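You operate a simulated robot arm through the tools that you are given. There is no shell and no other tool. Be economical: measure what you need, move in short steps, check, and stop when the job is done.

Carry out the task below with a simulated robot arm. There is one attempt and no reset: what you move stays moved.

## Task
Pack the green lunch box with the beans snack box and the lemon tea.
Fine: one in each half, then press the lid on.

The check looks at the end state, three seconds after you hand in, the way a careful person would. Anything else that was tipped, shoved, dropped, spilled or broken makes it a failure. Lids that push on must go on centred and level and be pressed home; caps that screw on are set level and turned clockwise until they are tight.

## Robot
A 7-joint arm with a two-finger parallel gripper, fixed in place. Base frame: the origin is at the foot of the arm, x ahead of it, y to its left, z up; the work surface is at about z = 0. Units: m, degrees, N and s.
With the tool pointing down near the work surface it reaches from about 0.24 to 0.62 m from the base axis. Its first joint turns from -66.0 to 66.0 degrees. Payload 2.6 kg.
The TCP is the grasp point between the finger pads, 0.03 m short of the fingertips. In the tool frame z runs along the fingers and y along their closing line. The gripper opens to 0.094 m. The fingers are 0.028 m wide and 0.01 m thick; the gripper's body (0.05 by 0.096 m) begins 0.055 m behind the TCP.
Orientation is that of the tool frame in the base frame, as a unit quaternion [x, y, z, w]. With the fingers straight down and closing along the base's y, the tool's x points along the base's -x, its y along +y and its z along -z.

## Interface
- The arm moves only by the tool apply_moves. Its argument "steps" is a list of rows, each a list of 7 numbers: the shift along the base's x, y, z in m, then the turn, a rotation vector about the base's x, y, z in degrees, then the gripper command, from -1 (shut) to 1 (fully open), values between in proportion. In form: [[dx, dy, dz, rx, ry, rz, claw], ...]. A call has 1 to 8 rows; each row shifts and turns the commanded pose from where the row before left it. Each row takes 0.2 s and may step no farther than 0.05 m and 8.6 degrees from the row before; otherwise, or with a gripper value out of range, the whole call is refused. Where a pose cannot be reached the arm comes as near as it can. A force on the tool above 70 N (or 10 N above the force at the start of the call, whichever is more), or a blocked arm, ends the call early, and 0.2 s more pass. The fingers move at their own pace (about 0.072 m/s each) and stop on an object; they squeeze with about 30 N. The grip force told is the motor's: it shows also when the fingers shut on nothing. Time passes only in rows, and 0.2 s behind the last, so rows that do not move let the fingers close. The reply holds the time, the measured pose of the TCP, the force on the tool along the base axes, the opening and the grip force, in the units named above and with some noise, with the torque about the TCP (base axes, N m) and any sound that the robot's microphone picked up, and new pictures: "pictures" is both (left out), scene, wrist or none.
- Cameras (640 x 400 px; columns grow to the right, rows downward): "scene" is fixed at [0.0452, 0.4375, 0.5639]; the picture's right is [-0.68, -0.73, 0.00], its down [-0.42, 0.39, -0.82] and it looks along [0.60, -0.56, -0.57] (base axes); focal length 290 px, centre (320, 200). "wrist" rides on the gripper at [0.076, 0.014, -0.103] in the tool frame; the picture's right is [-0.18, 0.98, 0.00], its down [-0.75, -0.14, -0.64] and it looks along [-0.63, -0.12, 0.77] (tool axes); focal length 243 px, centre (320, 200). There is no depth. A picture from a camera that has moved, and an enlarged one, comes with that camera's place and axes in the base frame and with its lens.
- close_up(camera, box): a new picture of the part [left, top, right, bottom] of that camera's present view, enlarged. No time passes.
- sign_off(): hands the job in; it is judged then, once.

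Go step by step. Nothing tells you positions but the pictures and the camera data: compare them with the known pose of the tool, close in by small moves and look again before you grip or let go. The budget is 120 turns and 200 pictures, counting those below and the enlarged ones. Unless the task says otherwise, let go and move clear before handing in, and close with one line.

The tools are called as name(argument=value, ...) on one line, values as JSON. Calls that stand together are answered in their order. apply_moves: Moves the arm, as the interface text tells. Its arguments: {"type":"object","properties":{"steps":{"type":"array","items":{"type":"array","items":{"type":"number"}}},"pictures":{"type":"string","enum":["both","scene","wrist","none"]}},"required":["steps"]} The other tools are called the same way: close_up (camera, box) takes an enlarged picture of a part of a camera's view; sign_off () hands the job in.

At the start:

```text
t: 0.0
position: [0.3504, -0.0889, 0.3781]
tcp_rot: [0.0, 1.0, 0.0, 0.0]
ft_force: [-0.3, -0.4, 0.2]
wrist_torque: [0.01, 0.01, 0.0]
gripper_width: 0.0942
finger_force: 0.1
```

scene: 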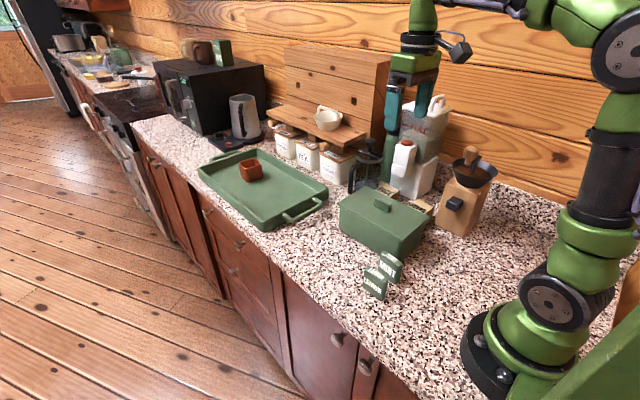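
wrist: 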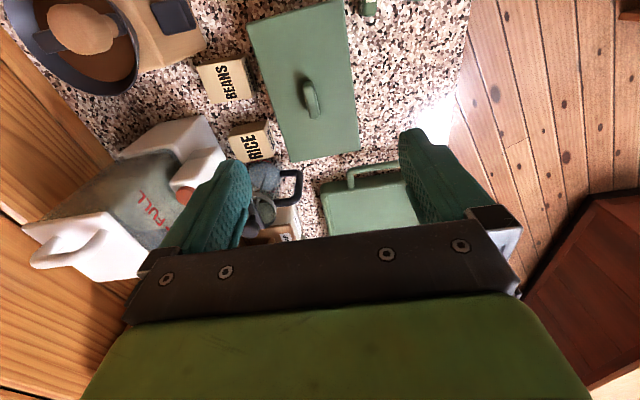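

I see a green box with a lid and handle on the counter, two small green boxes near the front, and beans/rice boxes behind the lunch box. I'll look closer first.

close_up(camera="scene", box=[320, 140, 480, 310])

close_up(camera="wrist", box=[180, 0, 480, 240])

```text
2.35 times, centred on (400, 225) of scene
camera zoom: at [0.0452, 0.4375, 0.5639], right [-0.68, -0.73, 0.0], down [-0.42, 0.39, -0.82], along [0.6, -0.56, -0.57], focal length 684 px, centre (132, 141)
```

zoom: 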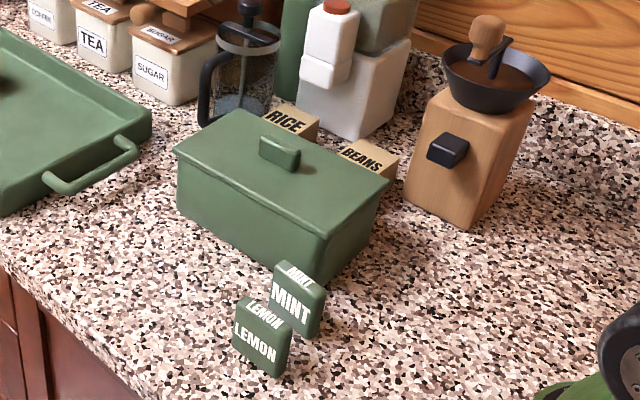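

```text
1.67 times, centred on (330, 120) of wrist
camera zoom: at [0.2744, -0.0747, 0.4801], right [0.18, 0.98, 0.0], down [0.75, -0.14, 0.64], along [0.63, -0.12, -0.77], focal length 404 px, centre (303, 333)
```

zoom: 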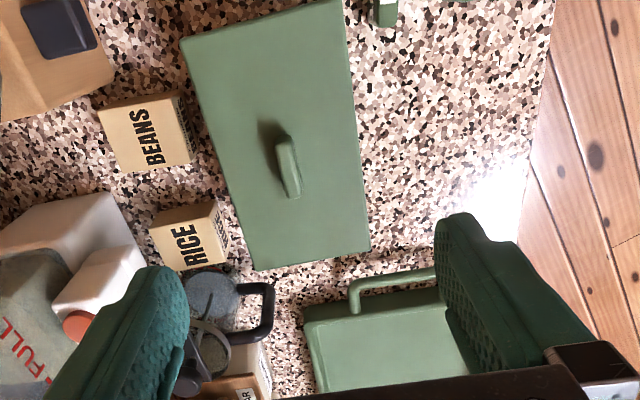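

The lunch box is lidded, centred around (0.385, -0.11), long side along x. The lemon is near (0.27, 0.05) and the beans near (0.35, -0.245). I'll move for a better look at the lid handle.

apply_moves(steps=[[0.0, -0.02, -0.05, 0, 0, 0, 1], [0.01, 0, -0.05, 0, 0, 0, 1], [0, 0, -0.03, 0, 0, 0, 1], [0, 0, 0, 0, 0, 0, 1]])

close_up(camera="wrist", box=[220, 0, 420, 150])

close_up(camera="scene", box=[335, 150, 435, 250])

```text
refused: row 1 steps farther than a row can; nothing moved
```

```text
2.67 times, centred on (320, 75) of wrist
camera zoom: at [0.2744, -0.0747, 0.4801], right [0.18, 0.98, 0.0], down [0.75, -0.14, 0.64], along [0.63, -0.12, -0.77], focal length 647 px, centre (320, 533)
```

zoom: 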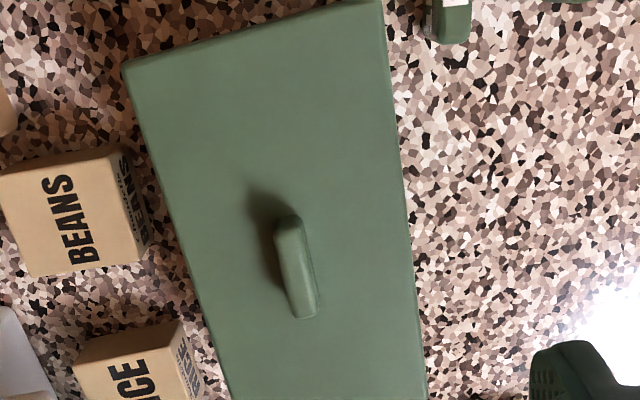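

```text
4.00 times, centred on (385, 200) of scene
camera zoom: at [0.0452, 0.4375, 0.5639], right [-0.68, -0.73, 0.0], down [-0.42, 0.39, -0.82], along [0.6, -0.56, -0.57], focal length 1162 px, centre (60, 200)
```

zoom: 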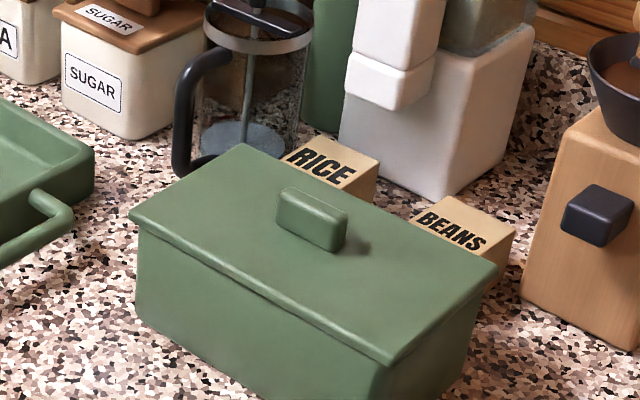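

The lid handle is at about (0.385, -0.111), its top near z≈0.115 and long along x, which suits the current finger orientation. I'll move above it.

apply_moves(steps=[[0.01, -0.01, -0.045, 0, 0, 0, 1], [0.015, -0.01, -0.045, 0, 0, 0, 1], [0.01, -0.002, -0.045, 0, 0, 0, 1], [0, 0, 0, 0, 0, 0, 1]])

close_up(camera="scene", box=[335, 110, 455, 250])

```text
t: 1.0
position: [0.3831, -0.1114, 0.2386]
tcp_rot: [0.001, 1.0, 0.0, 0.0]
ft_force: [0.2, 0.2, -0.7]
wrist_torque: [-0.01, -0.01, 0.0]
gripper_width: 0.0937
finger_force: 0.1
camera wrist: at [0.3075, -0.0969, 0.3417], right [0.19, 0.98, 0.0], down [0.75, -0.14, 0.64], along [0.63, -0.12, -0.77], focal length 243 px, centre (320, 200)
```

scene: 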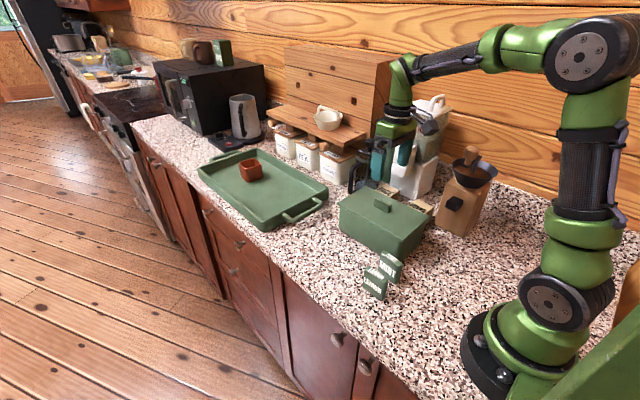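
wrist: 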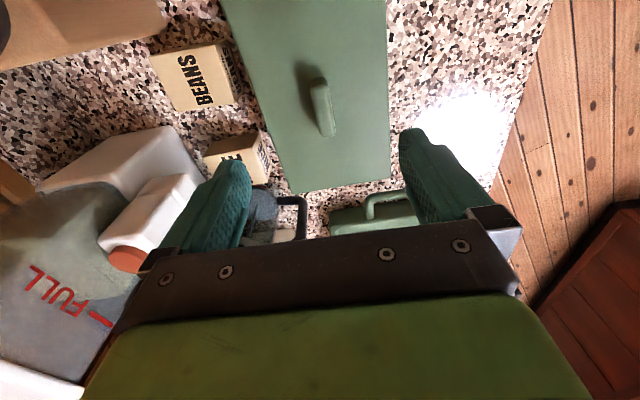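

```text
2.86 times, centred on (395, 180) of scene
camera zoom: at [0.0452, 0.4375, 0.5639], right [-0.68, -0.73, 0.0], down [-0.42, 0.39, -0.82], along [0.6, -0.56, -0.57], focal length 830 px, centre (106, 257)
```

zoom: 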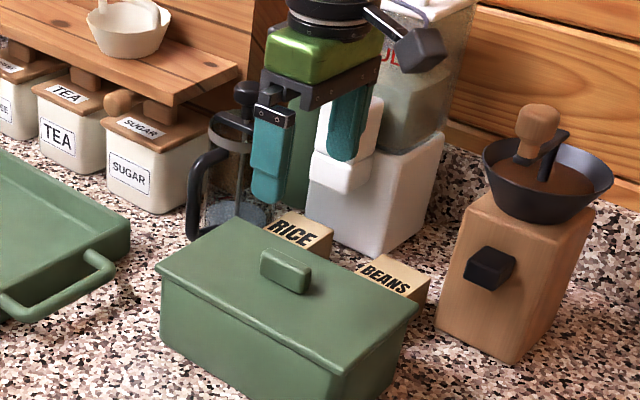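

Aligned over the handle. I'll lower most of the way and check.

apply_moves(steps=[[0.003, 0.001, -0.04, 0, 0, 0, 1], [0, 0, -0.04, 0, 0, 0, 1], [0, 0, 0, 0, 0, 0, 1]])

close_up(camera="scene", box=[335, 150, 435, 250])

```text
t: 1.8
position: [0.3878, -0.1089, 0.162]
tcp_rot: [0.0, 1.0, 0.0, 0.0]
ft_force: [-0.1, 0.5, 0.3]
wrist_torque: [-0.02, 0.02, 0.02]
gripper_width: 0.0941
finger_force: 0.1
camera wrist: at [0.3116, -0.0954, 0.2636], right [0.19, 0.98, 0.0], down [0.75, -0.14, 0.64], along [0.63, -0.12, -0.77], focal length 243 px, centre (320, 200)
```

scene: 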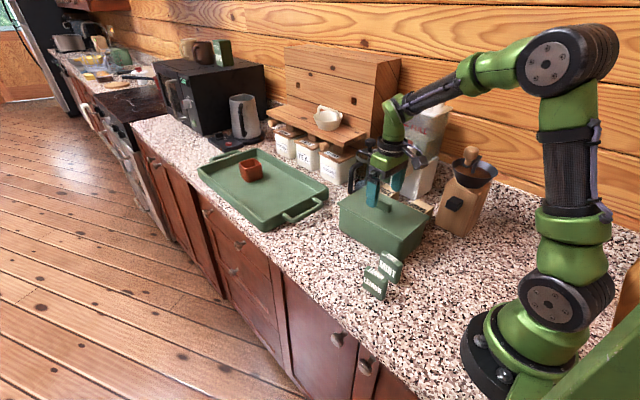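
wrist: 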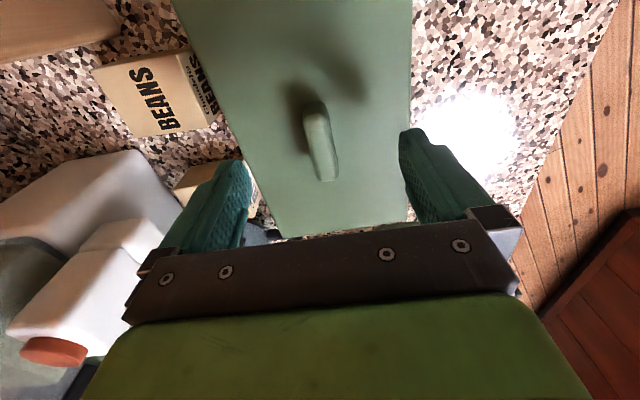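

```text
4.00 times, centred on (385, 200) of scene
camera zoom: at [0.0452, 0.4375, 0.5639], right [-0.68, -0.73, 0.0], down [-0.42, 0.39, -0.82], along [0.6, -0.56, -0.57], focal length 1162 px, centre (60, 200)
```

zoom: 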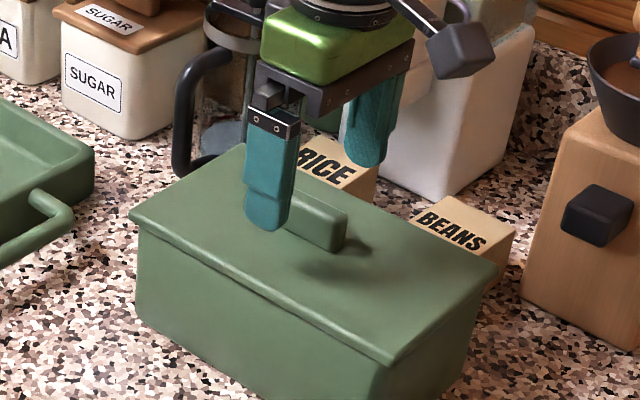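

Handle lies centred between the fingers. I'll lower in small steps, watching force.

apply_moves(steps=[[-0.002, 0, -0.01, 0, 0, 0, 1], [0, 0, -0.008, 0, 0, 0, 1], [0, 0, 0, 0, 0, 0, 1]])

close_up(camera="scene", box=[335, 150, 435, 250])

```text
t: 2.6
position: [0.3874, -0.1094, 0.1437]
tcp_rot: [0.001, 1.0, 0.0, 0.0]
ft_force: [0.0, -1.0, 0.3]
wrist_torque: [0.01, 0.0, -0.01]
gripper_width: 0.0941
finger_force: 0.0
camera wrist: at [0.3104, -0.0957, 0.2457], right [0.18, 0.98, 0.0], down [0.75, -0.14, 0.64], along [0.63, -0.12, -0.77], focal length 243 px, centre (320, 200)
```

scene: 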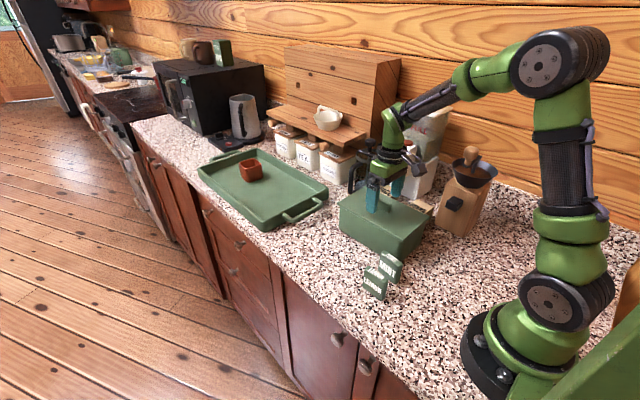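
wrist: 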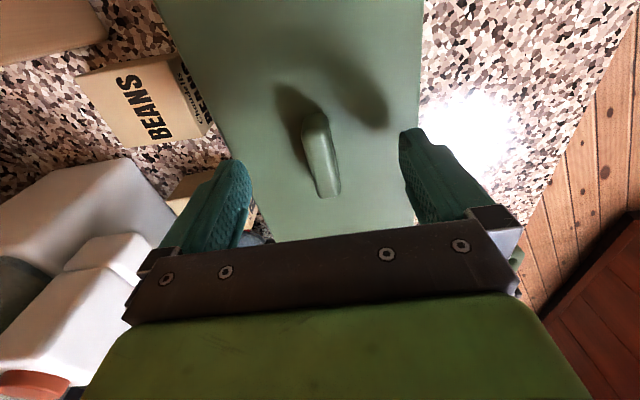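

```text
4.00 times, centred on (385, 200) of scene
camera zoom: at [0.0452, 0.4375, 0.5639], right [-0.68, -0.73, 0.0], down [-0.42, 0.39, -0.82], along [0.6, -0.56, -0.57], focal length 1162 px, centre (60, 200)
```

zoom: 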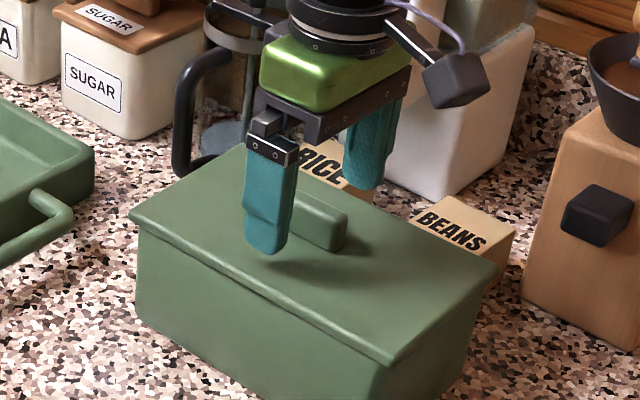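

Still no contact; continue down gently, then close.

apply_moves(steps=[[0, 0, -0.005, 0, 0, 0, 1], [0, 0, -0.004, 0, 0, 0, 1], [0, 0, 0, 0, 0, 0, 1]], pictures="none")

close_up(camera="scene", box=[335, 150, 435, 250])

```text
t: 3.4
position: [0.3864, -0.1087, 0.135]
tcp_rot: [0.001, 1.0, 0.0, 0.0]
ft_force: [-0.1, -0.9, -0.4]
wrist_torque: [0.0, 0.0, -0.02]
gripper_width: 0.0941
finger_force: 0.0
```

```text
4.00 times, centred on (385, 200) of scene
camera zoom: at [0.0452, 0.4375, 0.5639], right [-0.68, -0.73, 0.0], down [-0.42, 0.39, -0.82], along [0.6, -0.56, -0.57], focal length 1162 px, centre (60, 200)
```

zoom: 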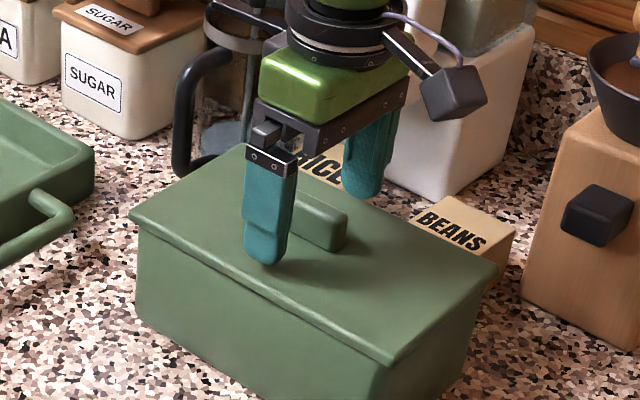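

Fingertips are just above the lid, around the handle. Close.

apply_moves(steps=[[0, 0, -0.002, 0, 0, 0, 1], [0, 0, 0, 0, 0, 0, -1], [0, 0, 0, 0, 0, 0, -1], [0, 0, 0, 0, 0, 0, -1], [0, 0, 0, 0, 0, 0, -1]])

close_up(camera="scene", box=[335, 150, 435, 250])

```text
t: 4.6
position: [0.3839, -0.1097, 0.1343]
tcp_rot: [0.0, 1.0, 0.001, 0.0]
ft_force: [0.5, -0.5, 1.1]
wrist_torque: [0.0, 0.02, -0.03]
gripper_width: 0.0152
finger_force: 29.9
heard: snap
camera wrist: at [0.3092, -0.0955, 0.2358], right [0.18, 0.98, 0.0], down [0.75, -0.14, 0.64], along [0.63, -0.12, -0.77], focal length 243 px, centre (320, 200)
```

scene: 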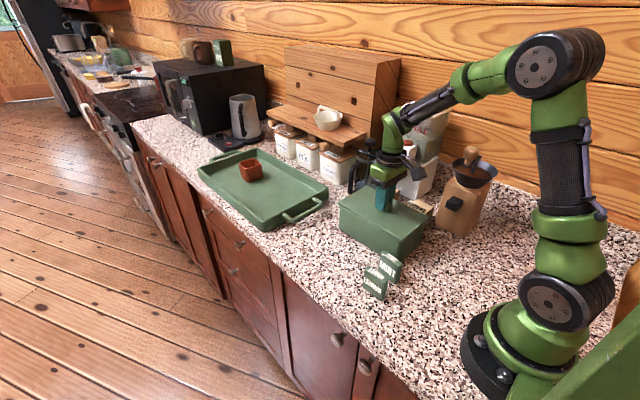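
wrist: 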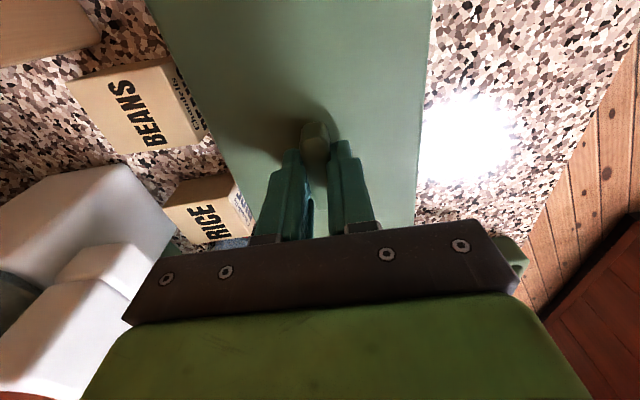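

```text
4.00 times, centred on (385, 200) of scene
camera zoom: at [0.0452, 0.4375, 0.5639], right [-0.68, -0.73, 0.0], down [-0.42, 0.39, -0.82], along [0.6, -0.56, -0.57], focal length 1162 px, centre (60, 200)
```

zoom: 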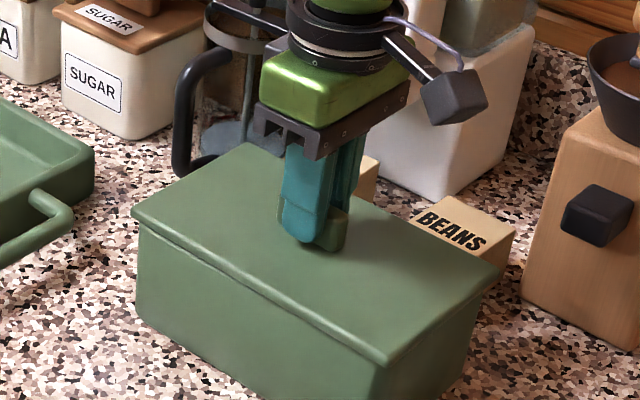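

Gripped (15 mm handle); a snap was heard. I'll lift straight up slowly and look.

apply_moves(steps=[[0, 0, 0.005, 0, 0, 0, -1], [0, 0, 0.01, 0, 0, 0, -1], [0, 0, 0.015, 0, 0, 0, -1], [0, 0, 0.02, 0, 0, 0, -1], [0, 0, 0.02, 0, 0, 0, -1], [0, 0, 0, 0, 0, 0, -1]])

close_up(camera="scene", box=[320, 130, 450, 260])

```text
t: 6.0
position: [0.3854, -0.1077, 0.2042]
tcp_rot: [0.001, 1.0, 0.0, 0.0]
ft_force: [-0.4, -0.3, -0.6]
wrist_torque: [0.0, -0.02, 0.01]
gripper_width: 0.0148
finger_force: 30.5
camera wrist: at [0.3093, -0.0939, 0.3068], right [0.18, 0.98, 0.0], down [0.75, -0.14, 0.64], along [0.63, -0.12, -0.77], focal length 243 px, centre (320, 200)
```

scene: 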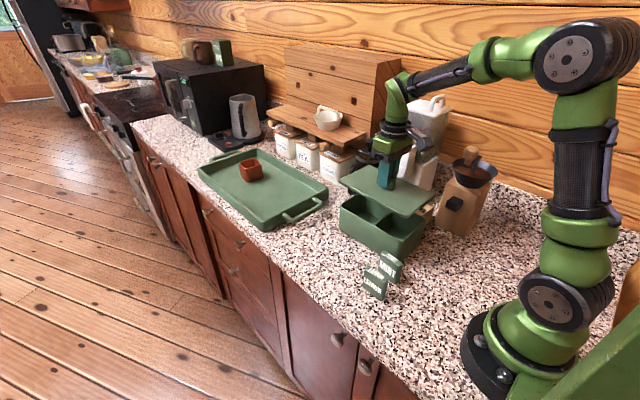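
wrist: 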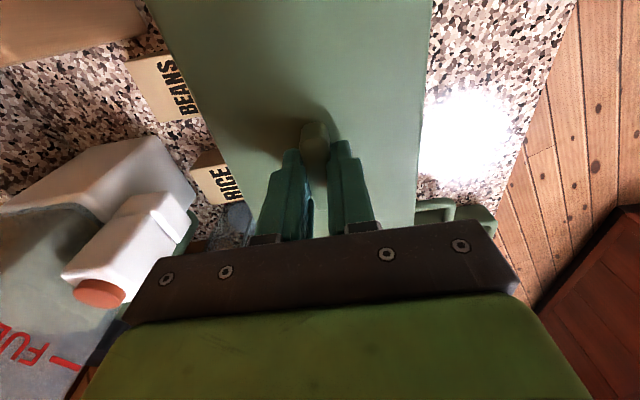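

```text
3.08 times, centred on (385, 195) of scene
camera zoom: at [0.0452, 0.4375, 0.5639], right [-0.68, -0.73, 0.0], down [-0.42, 0.39, -0.82], along [0.6, -0.56, -0.57], focal length 894 px, centre (120, 215)
```

zoom: 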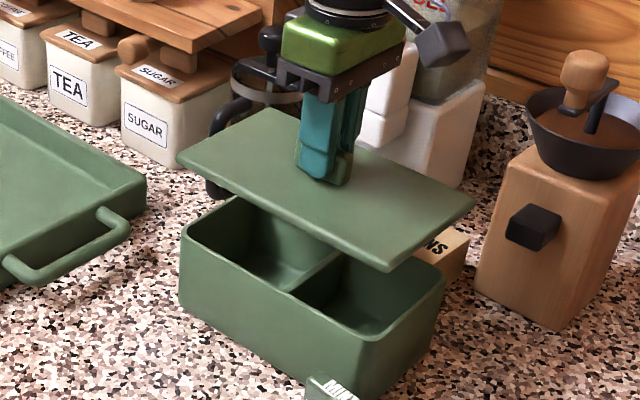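

Lid is off; the box has two halves. I'll set the lid down on the free counter at about (0.425, 0.068).

apply_moves(steps=[[0.01, 0.045, 0, 0, 0, 0, -1], [0.01, 0.045, 0, 0, 0, 0, -1], [0.01, 0.045, 0, 0, 0, 0, -1], [0.01, 0.04, 0, 0, 0, 0, -1], [0, 0, -0.045, 0, 0, 0, -1], [0, 0, -0.045, 0, 0, 0, -1], [0, 0, 0, 0, 0, 0, -1]])

close_up(camera="scene", box=[280, 150, 450, 310])

```text
t: 7.6
position: [0.4257, 0.0667, 0.1142]
tcp_rot: [0.0, 1.0, 0.0, 0.0]
ft_force: [0.7, 0.1, -0.9]
wrist_torque: [0.03, 0.03, -0.01]
gripper_width: 0.0149
finger_force: 30.5
camera wrist: at [0.3503, 0.0808, 0.2172], right [0.19, 0.98, 0.0], down [0.75, -0.14, 0.64], along [0.63, -0.12, -0.77], focal length 243 px, centre (320, 200)
```

scene: 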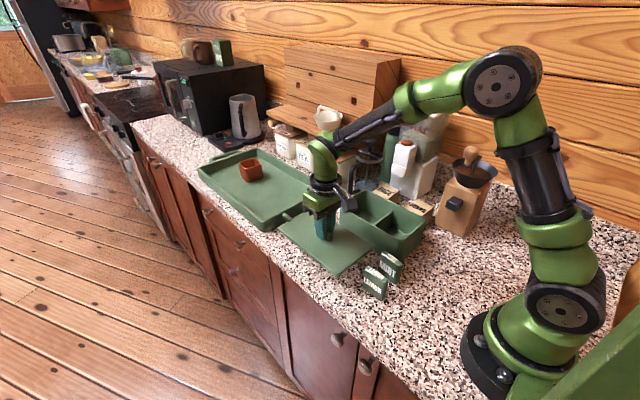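
wrist: 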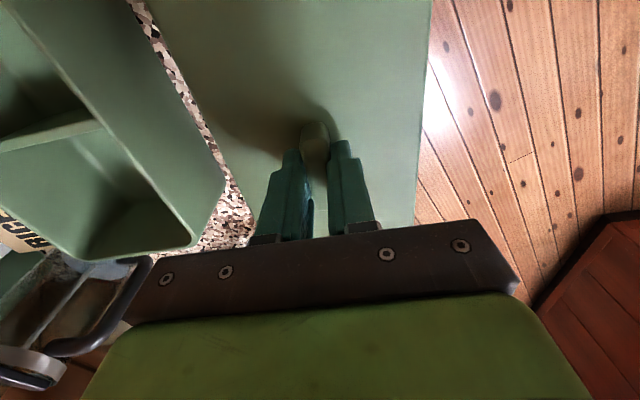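

```text
2.50 times, centred on (365, 230) of scene
camera zoom: at [0.0452, 0.4375, 0.5639], right [-0.68, -0.73, 0.0], down [-0.42, 0.39, -0.82], along [0.6, -0.56, -0.57], focal length 726 px, centre (208, 125)
```

zoom: 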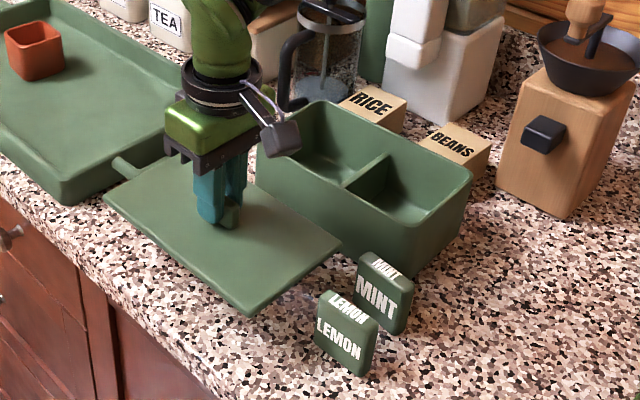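

Lowering onto the counter, shifted slightly away from the edge.

apply_moves(steps=[[0, -0.012, -0.03, 0, 0, 0, -1], [0, 0, -0.025, 0, 0, 0, -1], [0, 0, 0, 0, 0, 0, -1]], pictures="none")

close_up(camera="scene", box=[260, 170, 420, 310])

```text
t: 8.4
position: [0.4279, 0.0529, 0.059]
tcp_rot: [0.001, 1.0, 0.0, 0.0]
ft_force: [-0.1, -0.5, 0.1]
wrist_torque: [-0.04, -0.02, 0.01]
gripper_width: 0.015
finger_force: 30.2
```

```text
2.86 times, centred on (340, 240) of scene
camera zoom: at [0.0452, 0.4375, 0.5639], right [-0.68, -0.73, 0.0], down [-0.42, 0.39, -0.82], along [0.6, -0.56, -0.57], focal length 830 px, centre (263, 86)
```

zoom: 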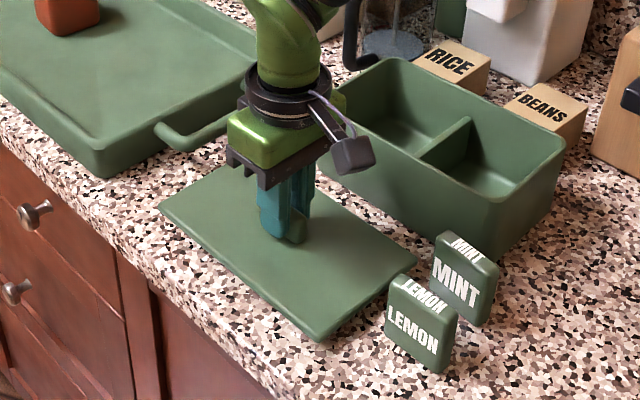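

apply_moves(steps=[[0.012, 0, 0, 0, 0, 0, -1], [0, 0, -0.006, 0, 0, 0, -1], [0, 0, -0.004, 0, 0, 0, -1], [0, 0, 0, 0, 0, 0, -1]], pictures="none")

close_up(camera="scene", box=[260, 170, 420, 310])

```text
t: 9.4
position: [0.439, 0.0539, 0.0484]
tcp_rot: [0.001, 1.0, 0.0, 0.0]
ft_force: [-0.2, 0.2, -0.6]
wrist_torque: [0.02, -0.02, -0.01]
gripper_width: 0.0149
finger_force: 29.7
```

```text
2.86 times, centred on (340, 240) of scene
camera zoom: at [0.0452, 0.4375, 0.5639], right [-0.68, -0.73, 0.0], down [-0.42, 0.39, -0.82], along [0.6, -0.56, -0.57], focal length 830 px, centre (263, 86)
```

zoom: 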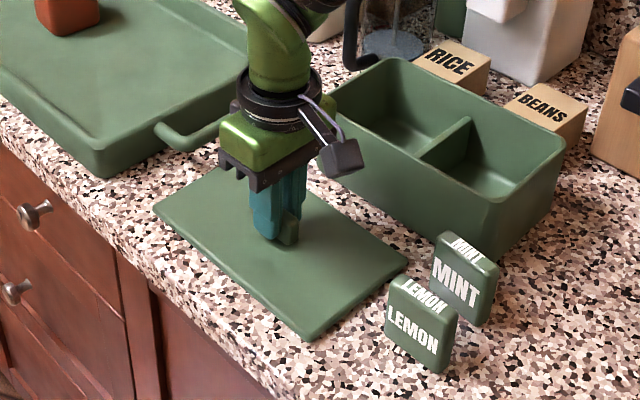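

apply_moves(steps=[[0, 0, -0.003, 0, 0, 0, -1], [0, 0, -0.003, 0, 0, 0, -1], [0, 0, 0, 0, 0, 0, -1]], pictures="none")

```text
t: 10.2
position: [0.4398, 0.0545, 0.0436]
tcp_rot: [0.0, 1.0, 0.0, 0.003]
ft_force: [-10.8, -3.6, 38.0]
wrist_torque: [-0.09, 0.37, -0.02]
gripper_width: 0.0153
finger_force: 30.0
```

Contact with the counter. Ease off and release.

apply_moves(steps=[[0, 0, 0.002, 0, 0, 0, -1], [0, 0, 0, 0, 0, 0, 0], [0, 0, 0, 0, 0, 0, 0], [0, 0, 0.03, 0, 0, 0, 0], [0, 0, 0.05, 0, 0, 0, 0.5], [0, 0, 0.05, 0, 0, 0, 1], [0, 0, 0.05, 0, 0, 0, 1], [0, 0, 0, 0, 0, 0, 1]])

close_up(camera="scene", box=[260, 150, 460, 310])

close_up(camera="wrist", box=[100, 0, 420, 200])

```text
t: 12.0
position: [0.4383, 0.0536, 0.2278]
tcp_rot: [0.001, 1.0, 0.0, 0.0]
ft_force: [0.8, 0.6, -0.4]
wrist_torque: [0.0, 0.06, 0.0]
gripper_width: 0.094
finger_force: 0.0
camera wrist: at [0.3622, 0.0681, 0.3305], right [0.18, 0.98, 0.0], down [0.75, -0.14, 0.64], along [0.63, -0.12, -0.77], focal length 243 px, centre (320, 200)
```

scene: 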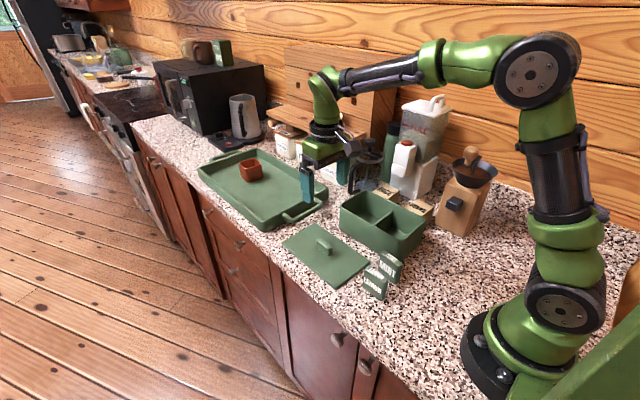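
wrist: 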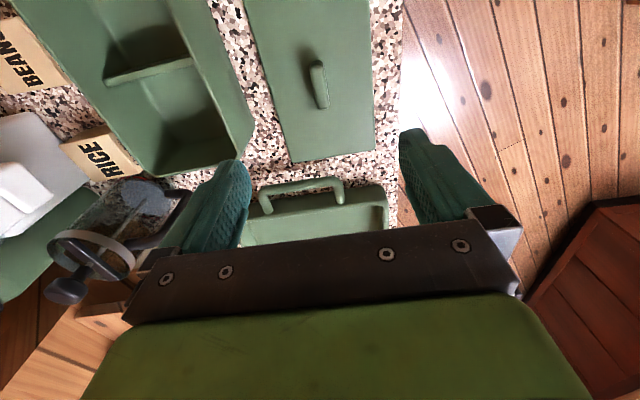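

```text
2.50 times, centred on (360, 230) of scene
camera zoom: at [0.0452, 0.4375, 0.5639], right [-0.68, -0.73, 0.0], down [-0.42, 0.39, -0.82], along [0.6, -0.56, -0.57], focal length 726 px, centre (220, 125)
```

zoom: 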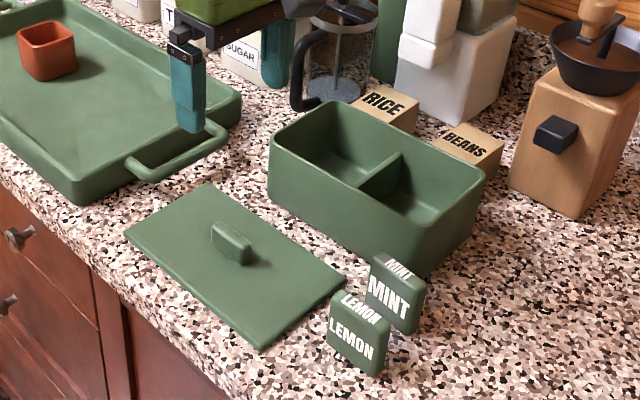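

```text
2.00 times, centred on (260, 100) of wrist
camera zoom: at [0.3622, 0.0681, 0.3305], right [0.18, 0.98, 0.0], down [0.75, -0.14, 0.64], along [0.63, -0.12, -0.77], focal length 485 px, centre (440, 400)
```

zoom: 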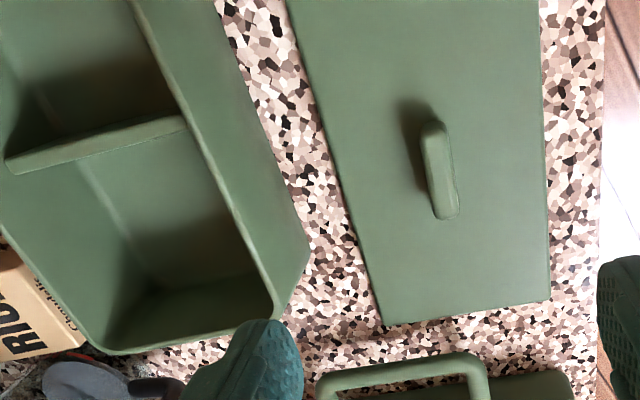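

Lid set down cleanly. Now to look at the beans box from above.

apply_moves(steps=[[-0.03, -0.035, 0.02, 0, 0, 0, 1], [-0.025, -0.04, 0.01, 0, 0, 0, 1], [-0.025, -0.04, 0.01, 0, 0, 0, 1], [-0.02, -0.045, 0, 0, 0, 0, 1], [-0.01, -0.045, 0, 0, 0, 0, 1], [0, -0.045, 0, 0, 0, 0, 1], [0, -0.02, 0, 0, 0, 0, 1], [0, 0, 0, 0, 0, 0, 1]])

close_up(camera="wrist", box=[140, 0, 460, 200])

close_up(camera="scene", box=[360, 140, 500, 260])

```text
refused: row 1 steps farther than a row can; nothing moved
```

```text
2.00 times, centred on (300, 100) of wrist
camera zoom: at [0.3622, 0.0681, 0.3305], right [0.18, 0.98, 0.0], down [0.75, -0.14, 0.64], along [0.63, -0.12, -0.77], focal length 485 px, centre (360, 400)
```

zoom: 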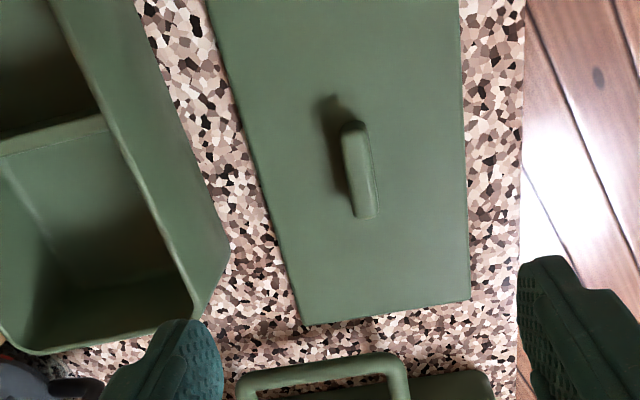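

```text
3.33 times, centred on (430, 200) of scene
camera zoom: at [0.0452, 0.4375, 0.5639], right [-0.68, -0.73, 0.0], down [-0.42, 0.39, -0.82], along [0.6, -0.56, -0.57], focal length 968 px, centre (-47, 200)
```

zoom: 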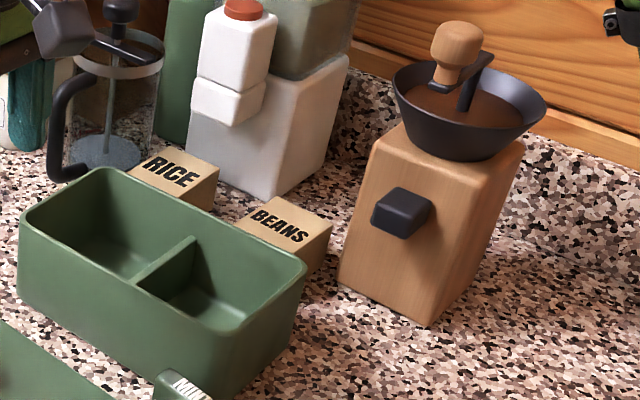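

apply_moves(steps=[[-0.025, -0.03, 0.02, 0, 0, 0, 1], [-0.02, -0.04, 0.01, 0, 0, 0, 1], [-0.025, -0.04, 0.01, 0, 0, 0, 1], [-0.02, -0.04, 0, 0, 0, 0, 1], [-0.01, -0.045, 0, 0, 0, 0, 1], [0, -0.045, 0, 0, 0, 0, 1], [0, -0.03, 0, 0, 0, 0, 1], [0, 0, 0, 0, 0, 0, 1]])

close_up(camera="wrist", box=[140, 0, 460, 200])

```text
t: 13.8
position: [0.3367, -0.2171, 0.2645]
tcp_rot: [0.0, 1.0, 0.0, 0.0]
ft_force: [-0.3, 0.7, 0.1]
wrist_torque: [-0.01, 0.05, -0.03]
gripper_width: 0.0939
finger_force: 0.1
camera wrist: at [0.2603, -0.2033, 0.367], right [0.18, 0.98, 0.0], down [0.75, -0.14, 0.64], along [0.63, -0.12, -0.77], focal length 243 px, centre (320, 200)
```

scene: 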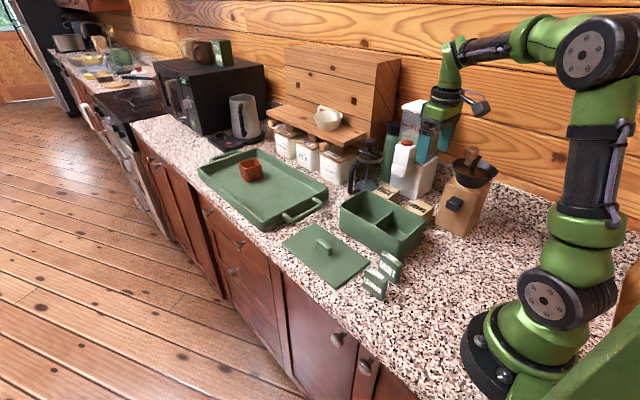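
wrist: 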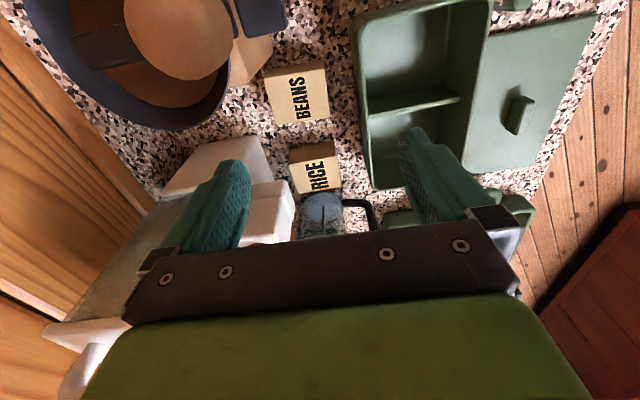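

```text
2.00 times, centred on (300, 100) of wrist
camera zoom: at [0.2603, -0.2033, 0.367], right [0.18, 0.98, 0.0], down [0.75, -0.14, 0.64], along [0.63, -0.12, -0.77], focal length 485 px, centre (360, 400)
```

zoom: 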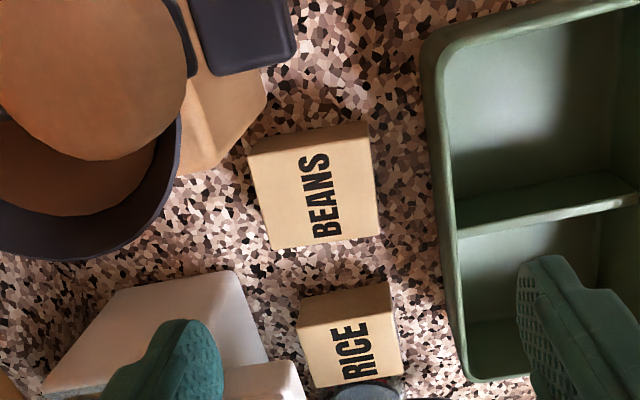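

Beans box is about 72 (y) × 60 (x) mm centred near (0.351, -0.248), turned a few degrees. Let me measure the lunch box interior as well.

close_up(camera="wrist", box=[240, 0, 560, 200])

close_up(camera="scene", box=[330, 170, 470, 270])

```text
2.00 times, centred on (400, 100) of wrist
camera zoom: at [0.2603, -0.2033, 0.367], right [0.18, 0.98, 0.0], down [0.75, -0.14, 0.64], along [0.63, -0.12, -0.77], focal length 485 px, centre (160, 400)
```

zoom: 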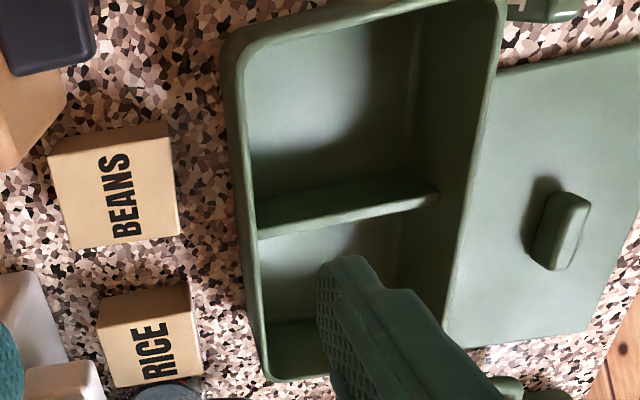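

```text
4.00 times, centred on (400, 220) of scene
camera zoom: at [0.0452, 0.4375, 0.5639], right [-0.68, -0.73, 0.0], down [-0.42, 0.39, -0.82], along [0.6, -0.56, -0.57], focal length 1162 px, centre (0, 120)
```

zoom: 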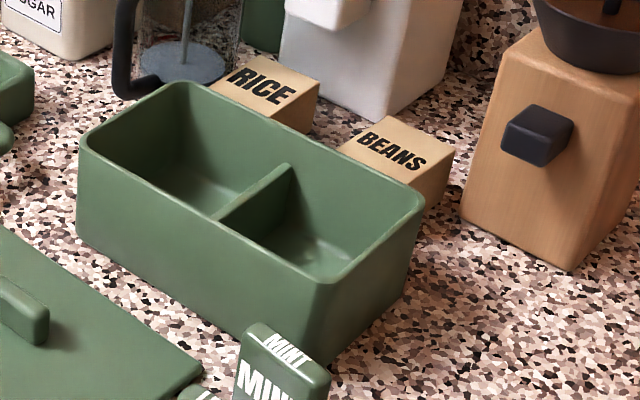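

I'll grip the beans along x, clear of the grinder and dispenser, so I turn the tool about -94° first.

apply_moves(steps=[[0, 0, 0.02, 0, 0, -8.5, 1], [0, 0, 0.02, 0, 0, -8.5, 1], [0, 0, 0, 0, 0, -8.5, 1], [0, 0, 0, 0, 0, -8.5, 1], [0, 0, 0, 0, 0, -8.5, 1], [0, 0, 0, 0, 0, -8.5, 1], [0, 0, 0, 0, 0, -8.5, 1], [0, 0, 0, 0, 0, -8.5, 1]], pictures="none")

apply_moves(steps=[[0.005, -0.01, 0, 0, 0, -8.5, 1], [0.005, -0.02, 0, 0, 0, -8.5, 1], [0.004, 0, 0, 0, 0, -8.5, 1], [0, 0, 0, 0, 0, 0, 1]])

close_up(camera="wrist", box=[160, 0, 480, 200])

```text
t: 15.6
position: [0.3385, -0.2152, 0.3032]
tcp_rot: [0.561, 0.828, 0.0, 0.0]
ft_force: [-0.5, -0.2, 0.3]
wrist_torque: [0.03, 0.02, -0.02]
gripper_width: 0.0941
finger_force: 0.0
```

```text
t: 16.6
position: [0.3516, -0.2481, 0.3052]
tcp_rot: [0.73, 0.683, 0.0, 0.0]
ft_force: [-0.5, 0.2, 0.0]
wrist_torque: [-0.02, -0.01, 0.01]
gripper_width: 0.094
finger_force: 0.0
camera wrist: at [0.3722, -0.173, 0.4074], right [0.97, -0.25, 0.0], down [-0.19, -0.74, 0.64], along [-0.16, -0.62, -0.77], focal length 243 px, centre (320, 200)
```

scene: 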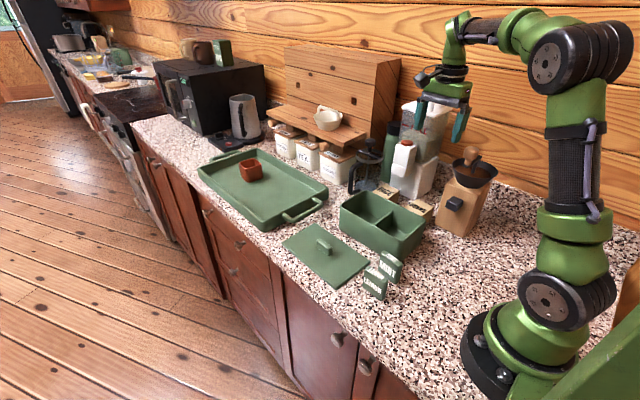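
wrist: 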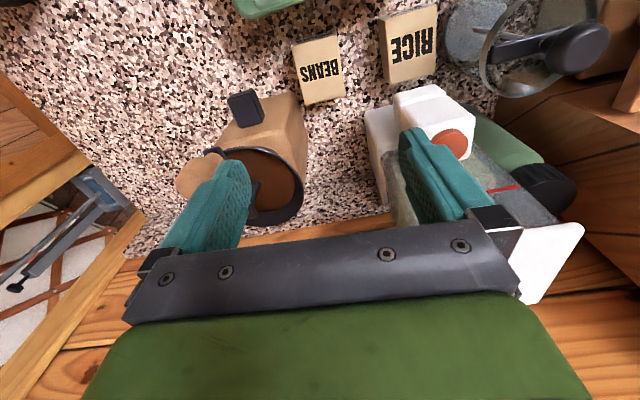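

```text
2.00 times, centred on (320, 100) of wrist
camera zoom: at [0.3722, -0.173, 0.4074], right [0.97, -0.25, 0.0], down [-0.19, -0.74, 0.64], along [-0.16, -0.62, -0.77], focal length 485 px, centre (320, 400)
```

zoom: 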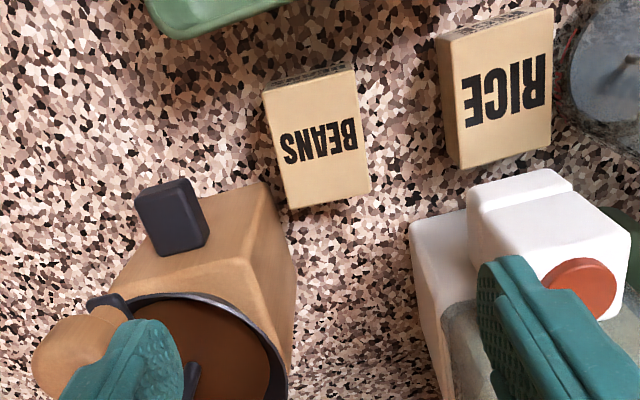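

Aligned with the beans box; clearances to grinder and dispenser look fine (~20 mm). Descend partway and check.

apply_moves(steps=[[0, 0.003, -0.04, 0, 0, 0, 1], [0, 0, -0.05, 0, 0, 0, 1], [0, 0, -0.05, 0, 0, 0, 1], [0, 0, -0.04, 0, 0, 0, 1], [0, 0, 0, 0, 0, 0, 1]])

close_up(camera="scene", box=[350, 110, 510, 250])

```text
t: 17.8
position: [0.3518, -0.2417, 0.1247]
tcp_rot: [0.729, 0.685, 0.001, 0.0]
ft_force: [-0.4, 0.3, -0.7]
wrist_torque: [0.01, 0.03, -0.01]
gripper_width: 0.0942
finger_force: 0.1
camera wrist: at [0.3705, -0.1676, 0.2277], right [0.97, -0.25, 0.0], down [-0.19, -0.74, 0.64], along [-0.16, -0.62, -0.77], focal length 243 px, centre (320, 200)
```

scene: 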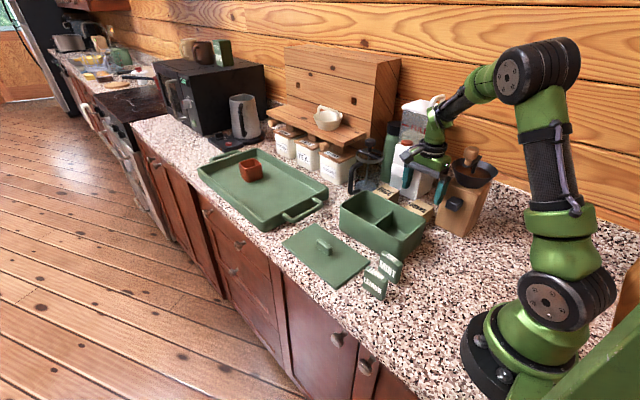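
wrist: 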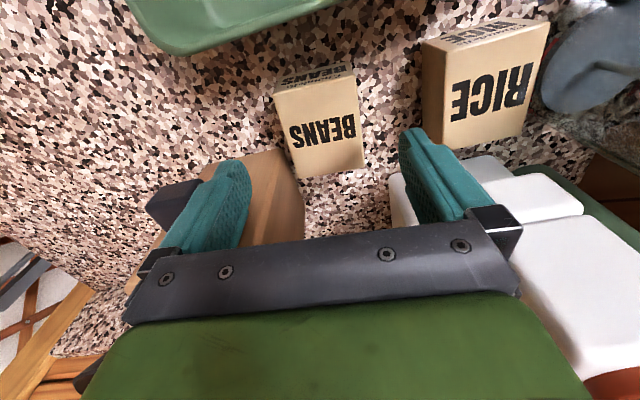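

```text
2.86 times, centred on (430, 180) of scene
camera zoom: at [0.0452, 0.4375, 0.5639], right [-0.68, -0.73, 0.0], down [-0.42, 0.39, -0.82], along [0.6, -0.56, -0.57], focal length 830 px, centre (6, 257)
```

zoom: 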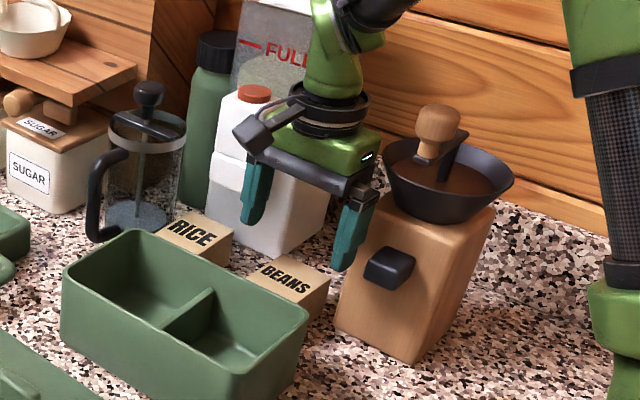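

Good clearance. Narrow the opening a little and go lower.

apply_moves(steps=[[0, -0.002, 0, 0, 0, 0, 0.75], [0, 0, -0.03, 0, 0, 0, 0.75], [0, 0, -0.03, 0, 0, 0, 0.75], [0, 0, 0, 0, 0, 0, 0.75]])

close_up(camera="scene", box=[370, 130, 490, 250])

```text
t: 18.8
position: [0.3523, -0.2445, 0.0633]
tcp_rot: [0.729, 0.684, 0.0, -0.001]
ft_force: [0.8, 1.0, -0.7]
wrist_torque: [0.01, -0.01, -0.05]
gripper_width: 0.0826
finger_force: 0.1
camera wrist: at [0.3721, -0.1697, 0.1662], right [0.97, -0.24, 0.0], down [-0.19, -0.74, 0.64], along [-0.16, -0.62, -0.77], focal length 243 px, centre (320, 200)
```

scene: 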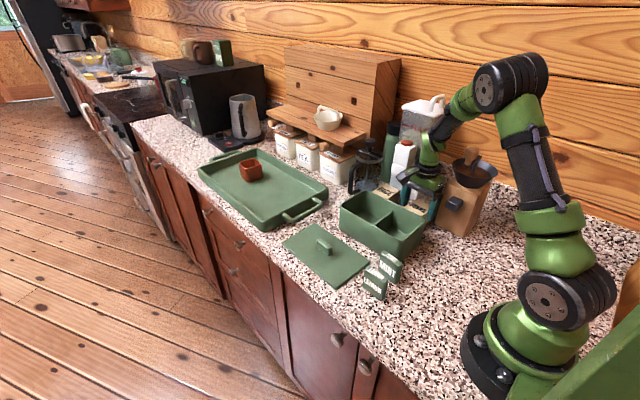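
wrist: 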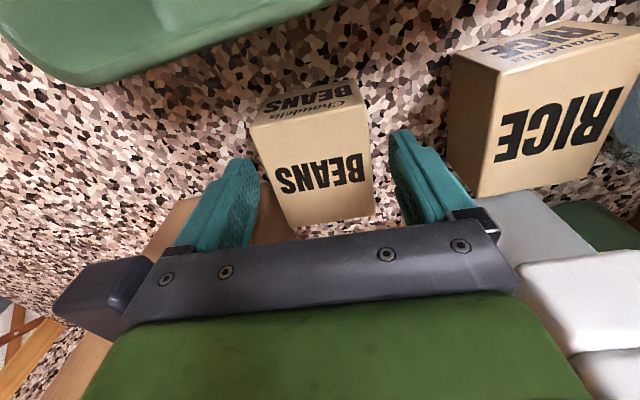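

```text
3.33 times, centred on (430, 190) of scene
camera zoom: at [0.0452, 0.4375, 0.5639], right [-0.68, -0.73, 0.0], down [-0.42, 0.39, -0.82], along [0.6, -0.56, -0.57], focal length 968 px, centre (-47, 233)
```

zoom: 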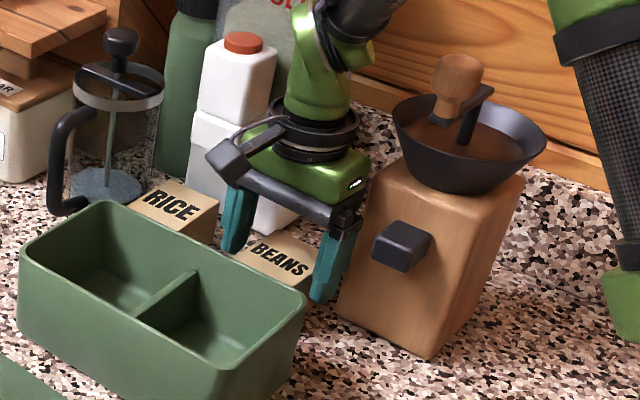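

Fingers straddle the beans box. Lower slightly and grip.

apply_moves(steps=[[0, 0, -0.01, 0, 0, 0, 0.75], [0, 0, 0, 0, 0, 0, -1], [0, 0, 0, 0, 0, 0, -1], [0, 0, 0, 0, 0, 0, -1]], pictures="none")

```text
t: 19.8
position: [0.3535, -0.2445, 0.0543]
tcp_rot: [0.729, 0.685, 0.0, 0.0]
ft_force: [-0.7, 0.9, 2.2]
wrist_torque: [0.09, 0.05, 0.07]
gripper_width: 0.0597
finger_force: 29.9
```

Gripped at 60 mm. Lift straight up.

apply_moves(steps=[[0, 0, 0.02, 0, 0, 0, -1], [0, 0, 0.04, 0, 0, 0, -1], [0, 0, 0.04, 0, 0, 0, -1], [0, 0, 0.04, 0, 0, 0, -1], [0, 0, 0, 0, 0, 0, -1]])

close_up(camera="scene", box=[350, 110, 510, 250])

```text
t: 21.0
position: [0.3514, -0.2466, 0.1917]
tcp_rot: [0.729, 0.685, 0.0, 0.0]
ft_force: [-0.3, 0.5, -1.4]
wrist_torque: [0.0, 0.02, 0.03]
gripper_width: 0.0591
finger_force: 30.6
camera wrist: at [0.3699, -0.1721, 0.2954], right [0.97, -0.24, 0.0], down [-0.19, -0.74, 0.64], along [-0.16, -0.62, -0.77], focal length 243 px, centre (320, 200)
```

scene: 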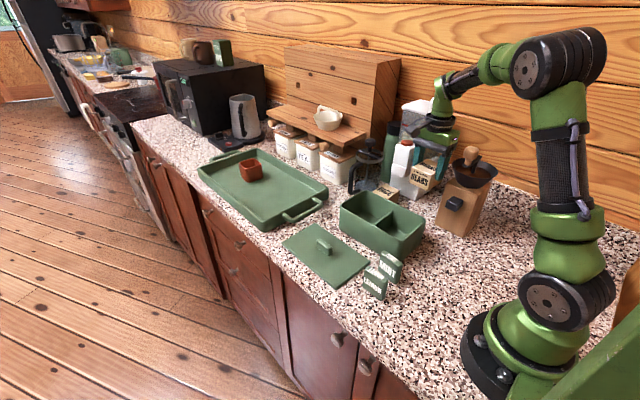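
wrist: 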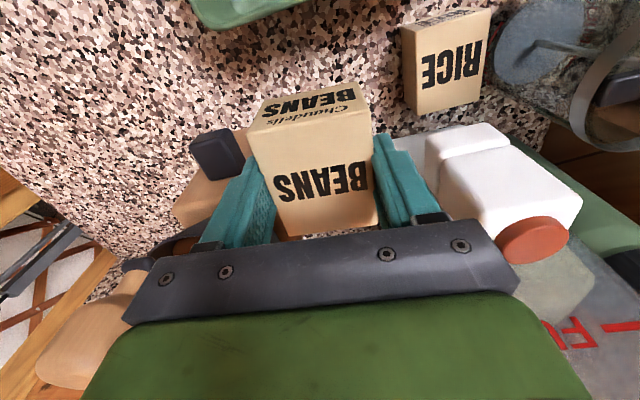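

```text
2.86 times, centred on (430, 180) of scene
camera zoom: at [0.0452, 0.4375, 0.5639], right [-0.68, -0.73, 0.0], down [-0.42, 0.39, -0.82], along [0.6, -0.56, -0.57], focal length 830 px, centre (6, 257)
```

zoom: 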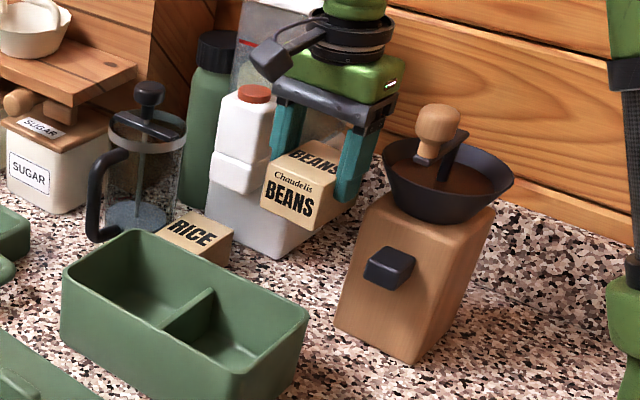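

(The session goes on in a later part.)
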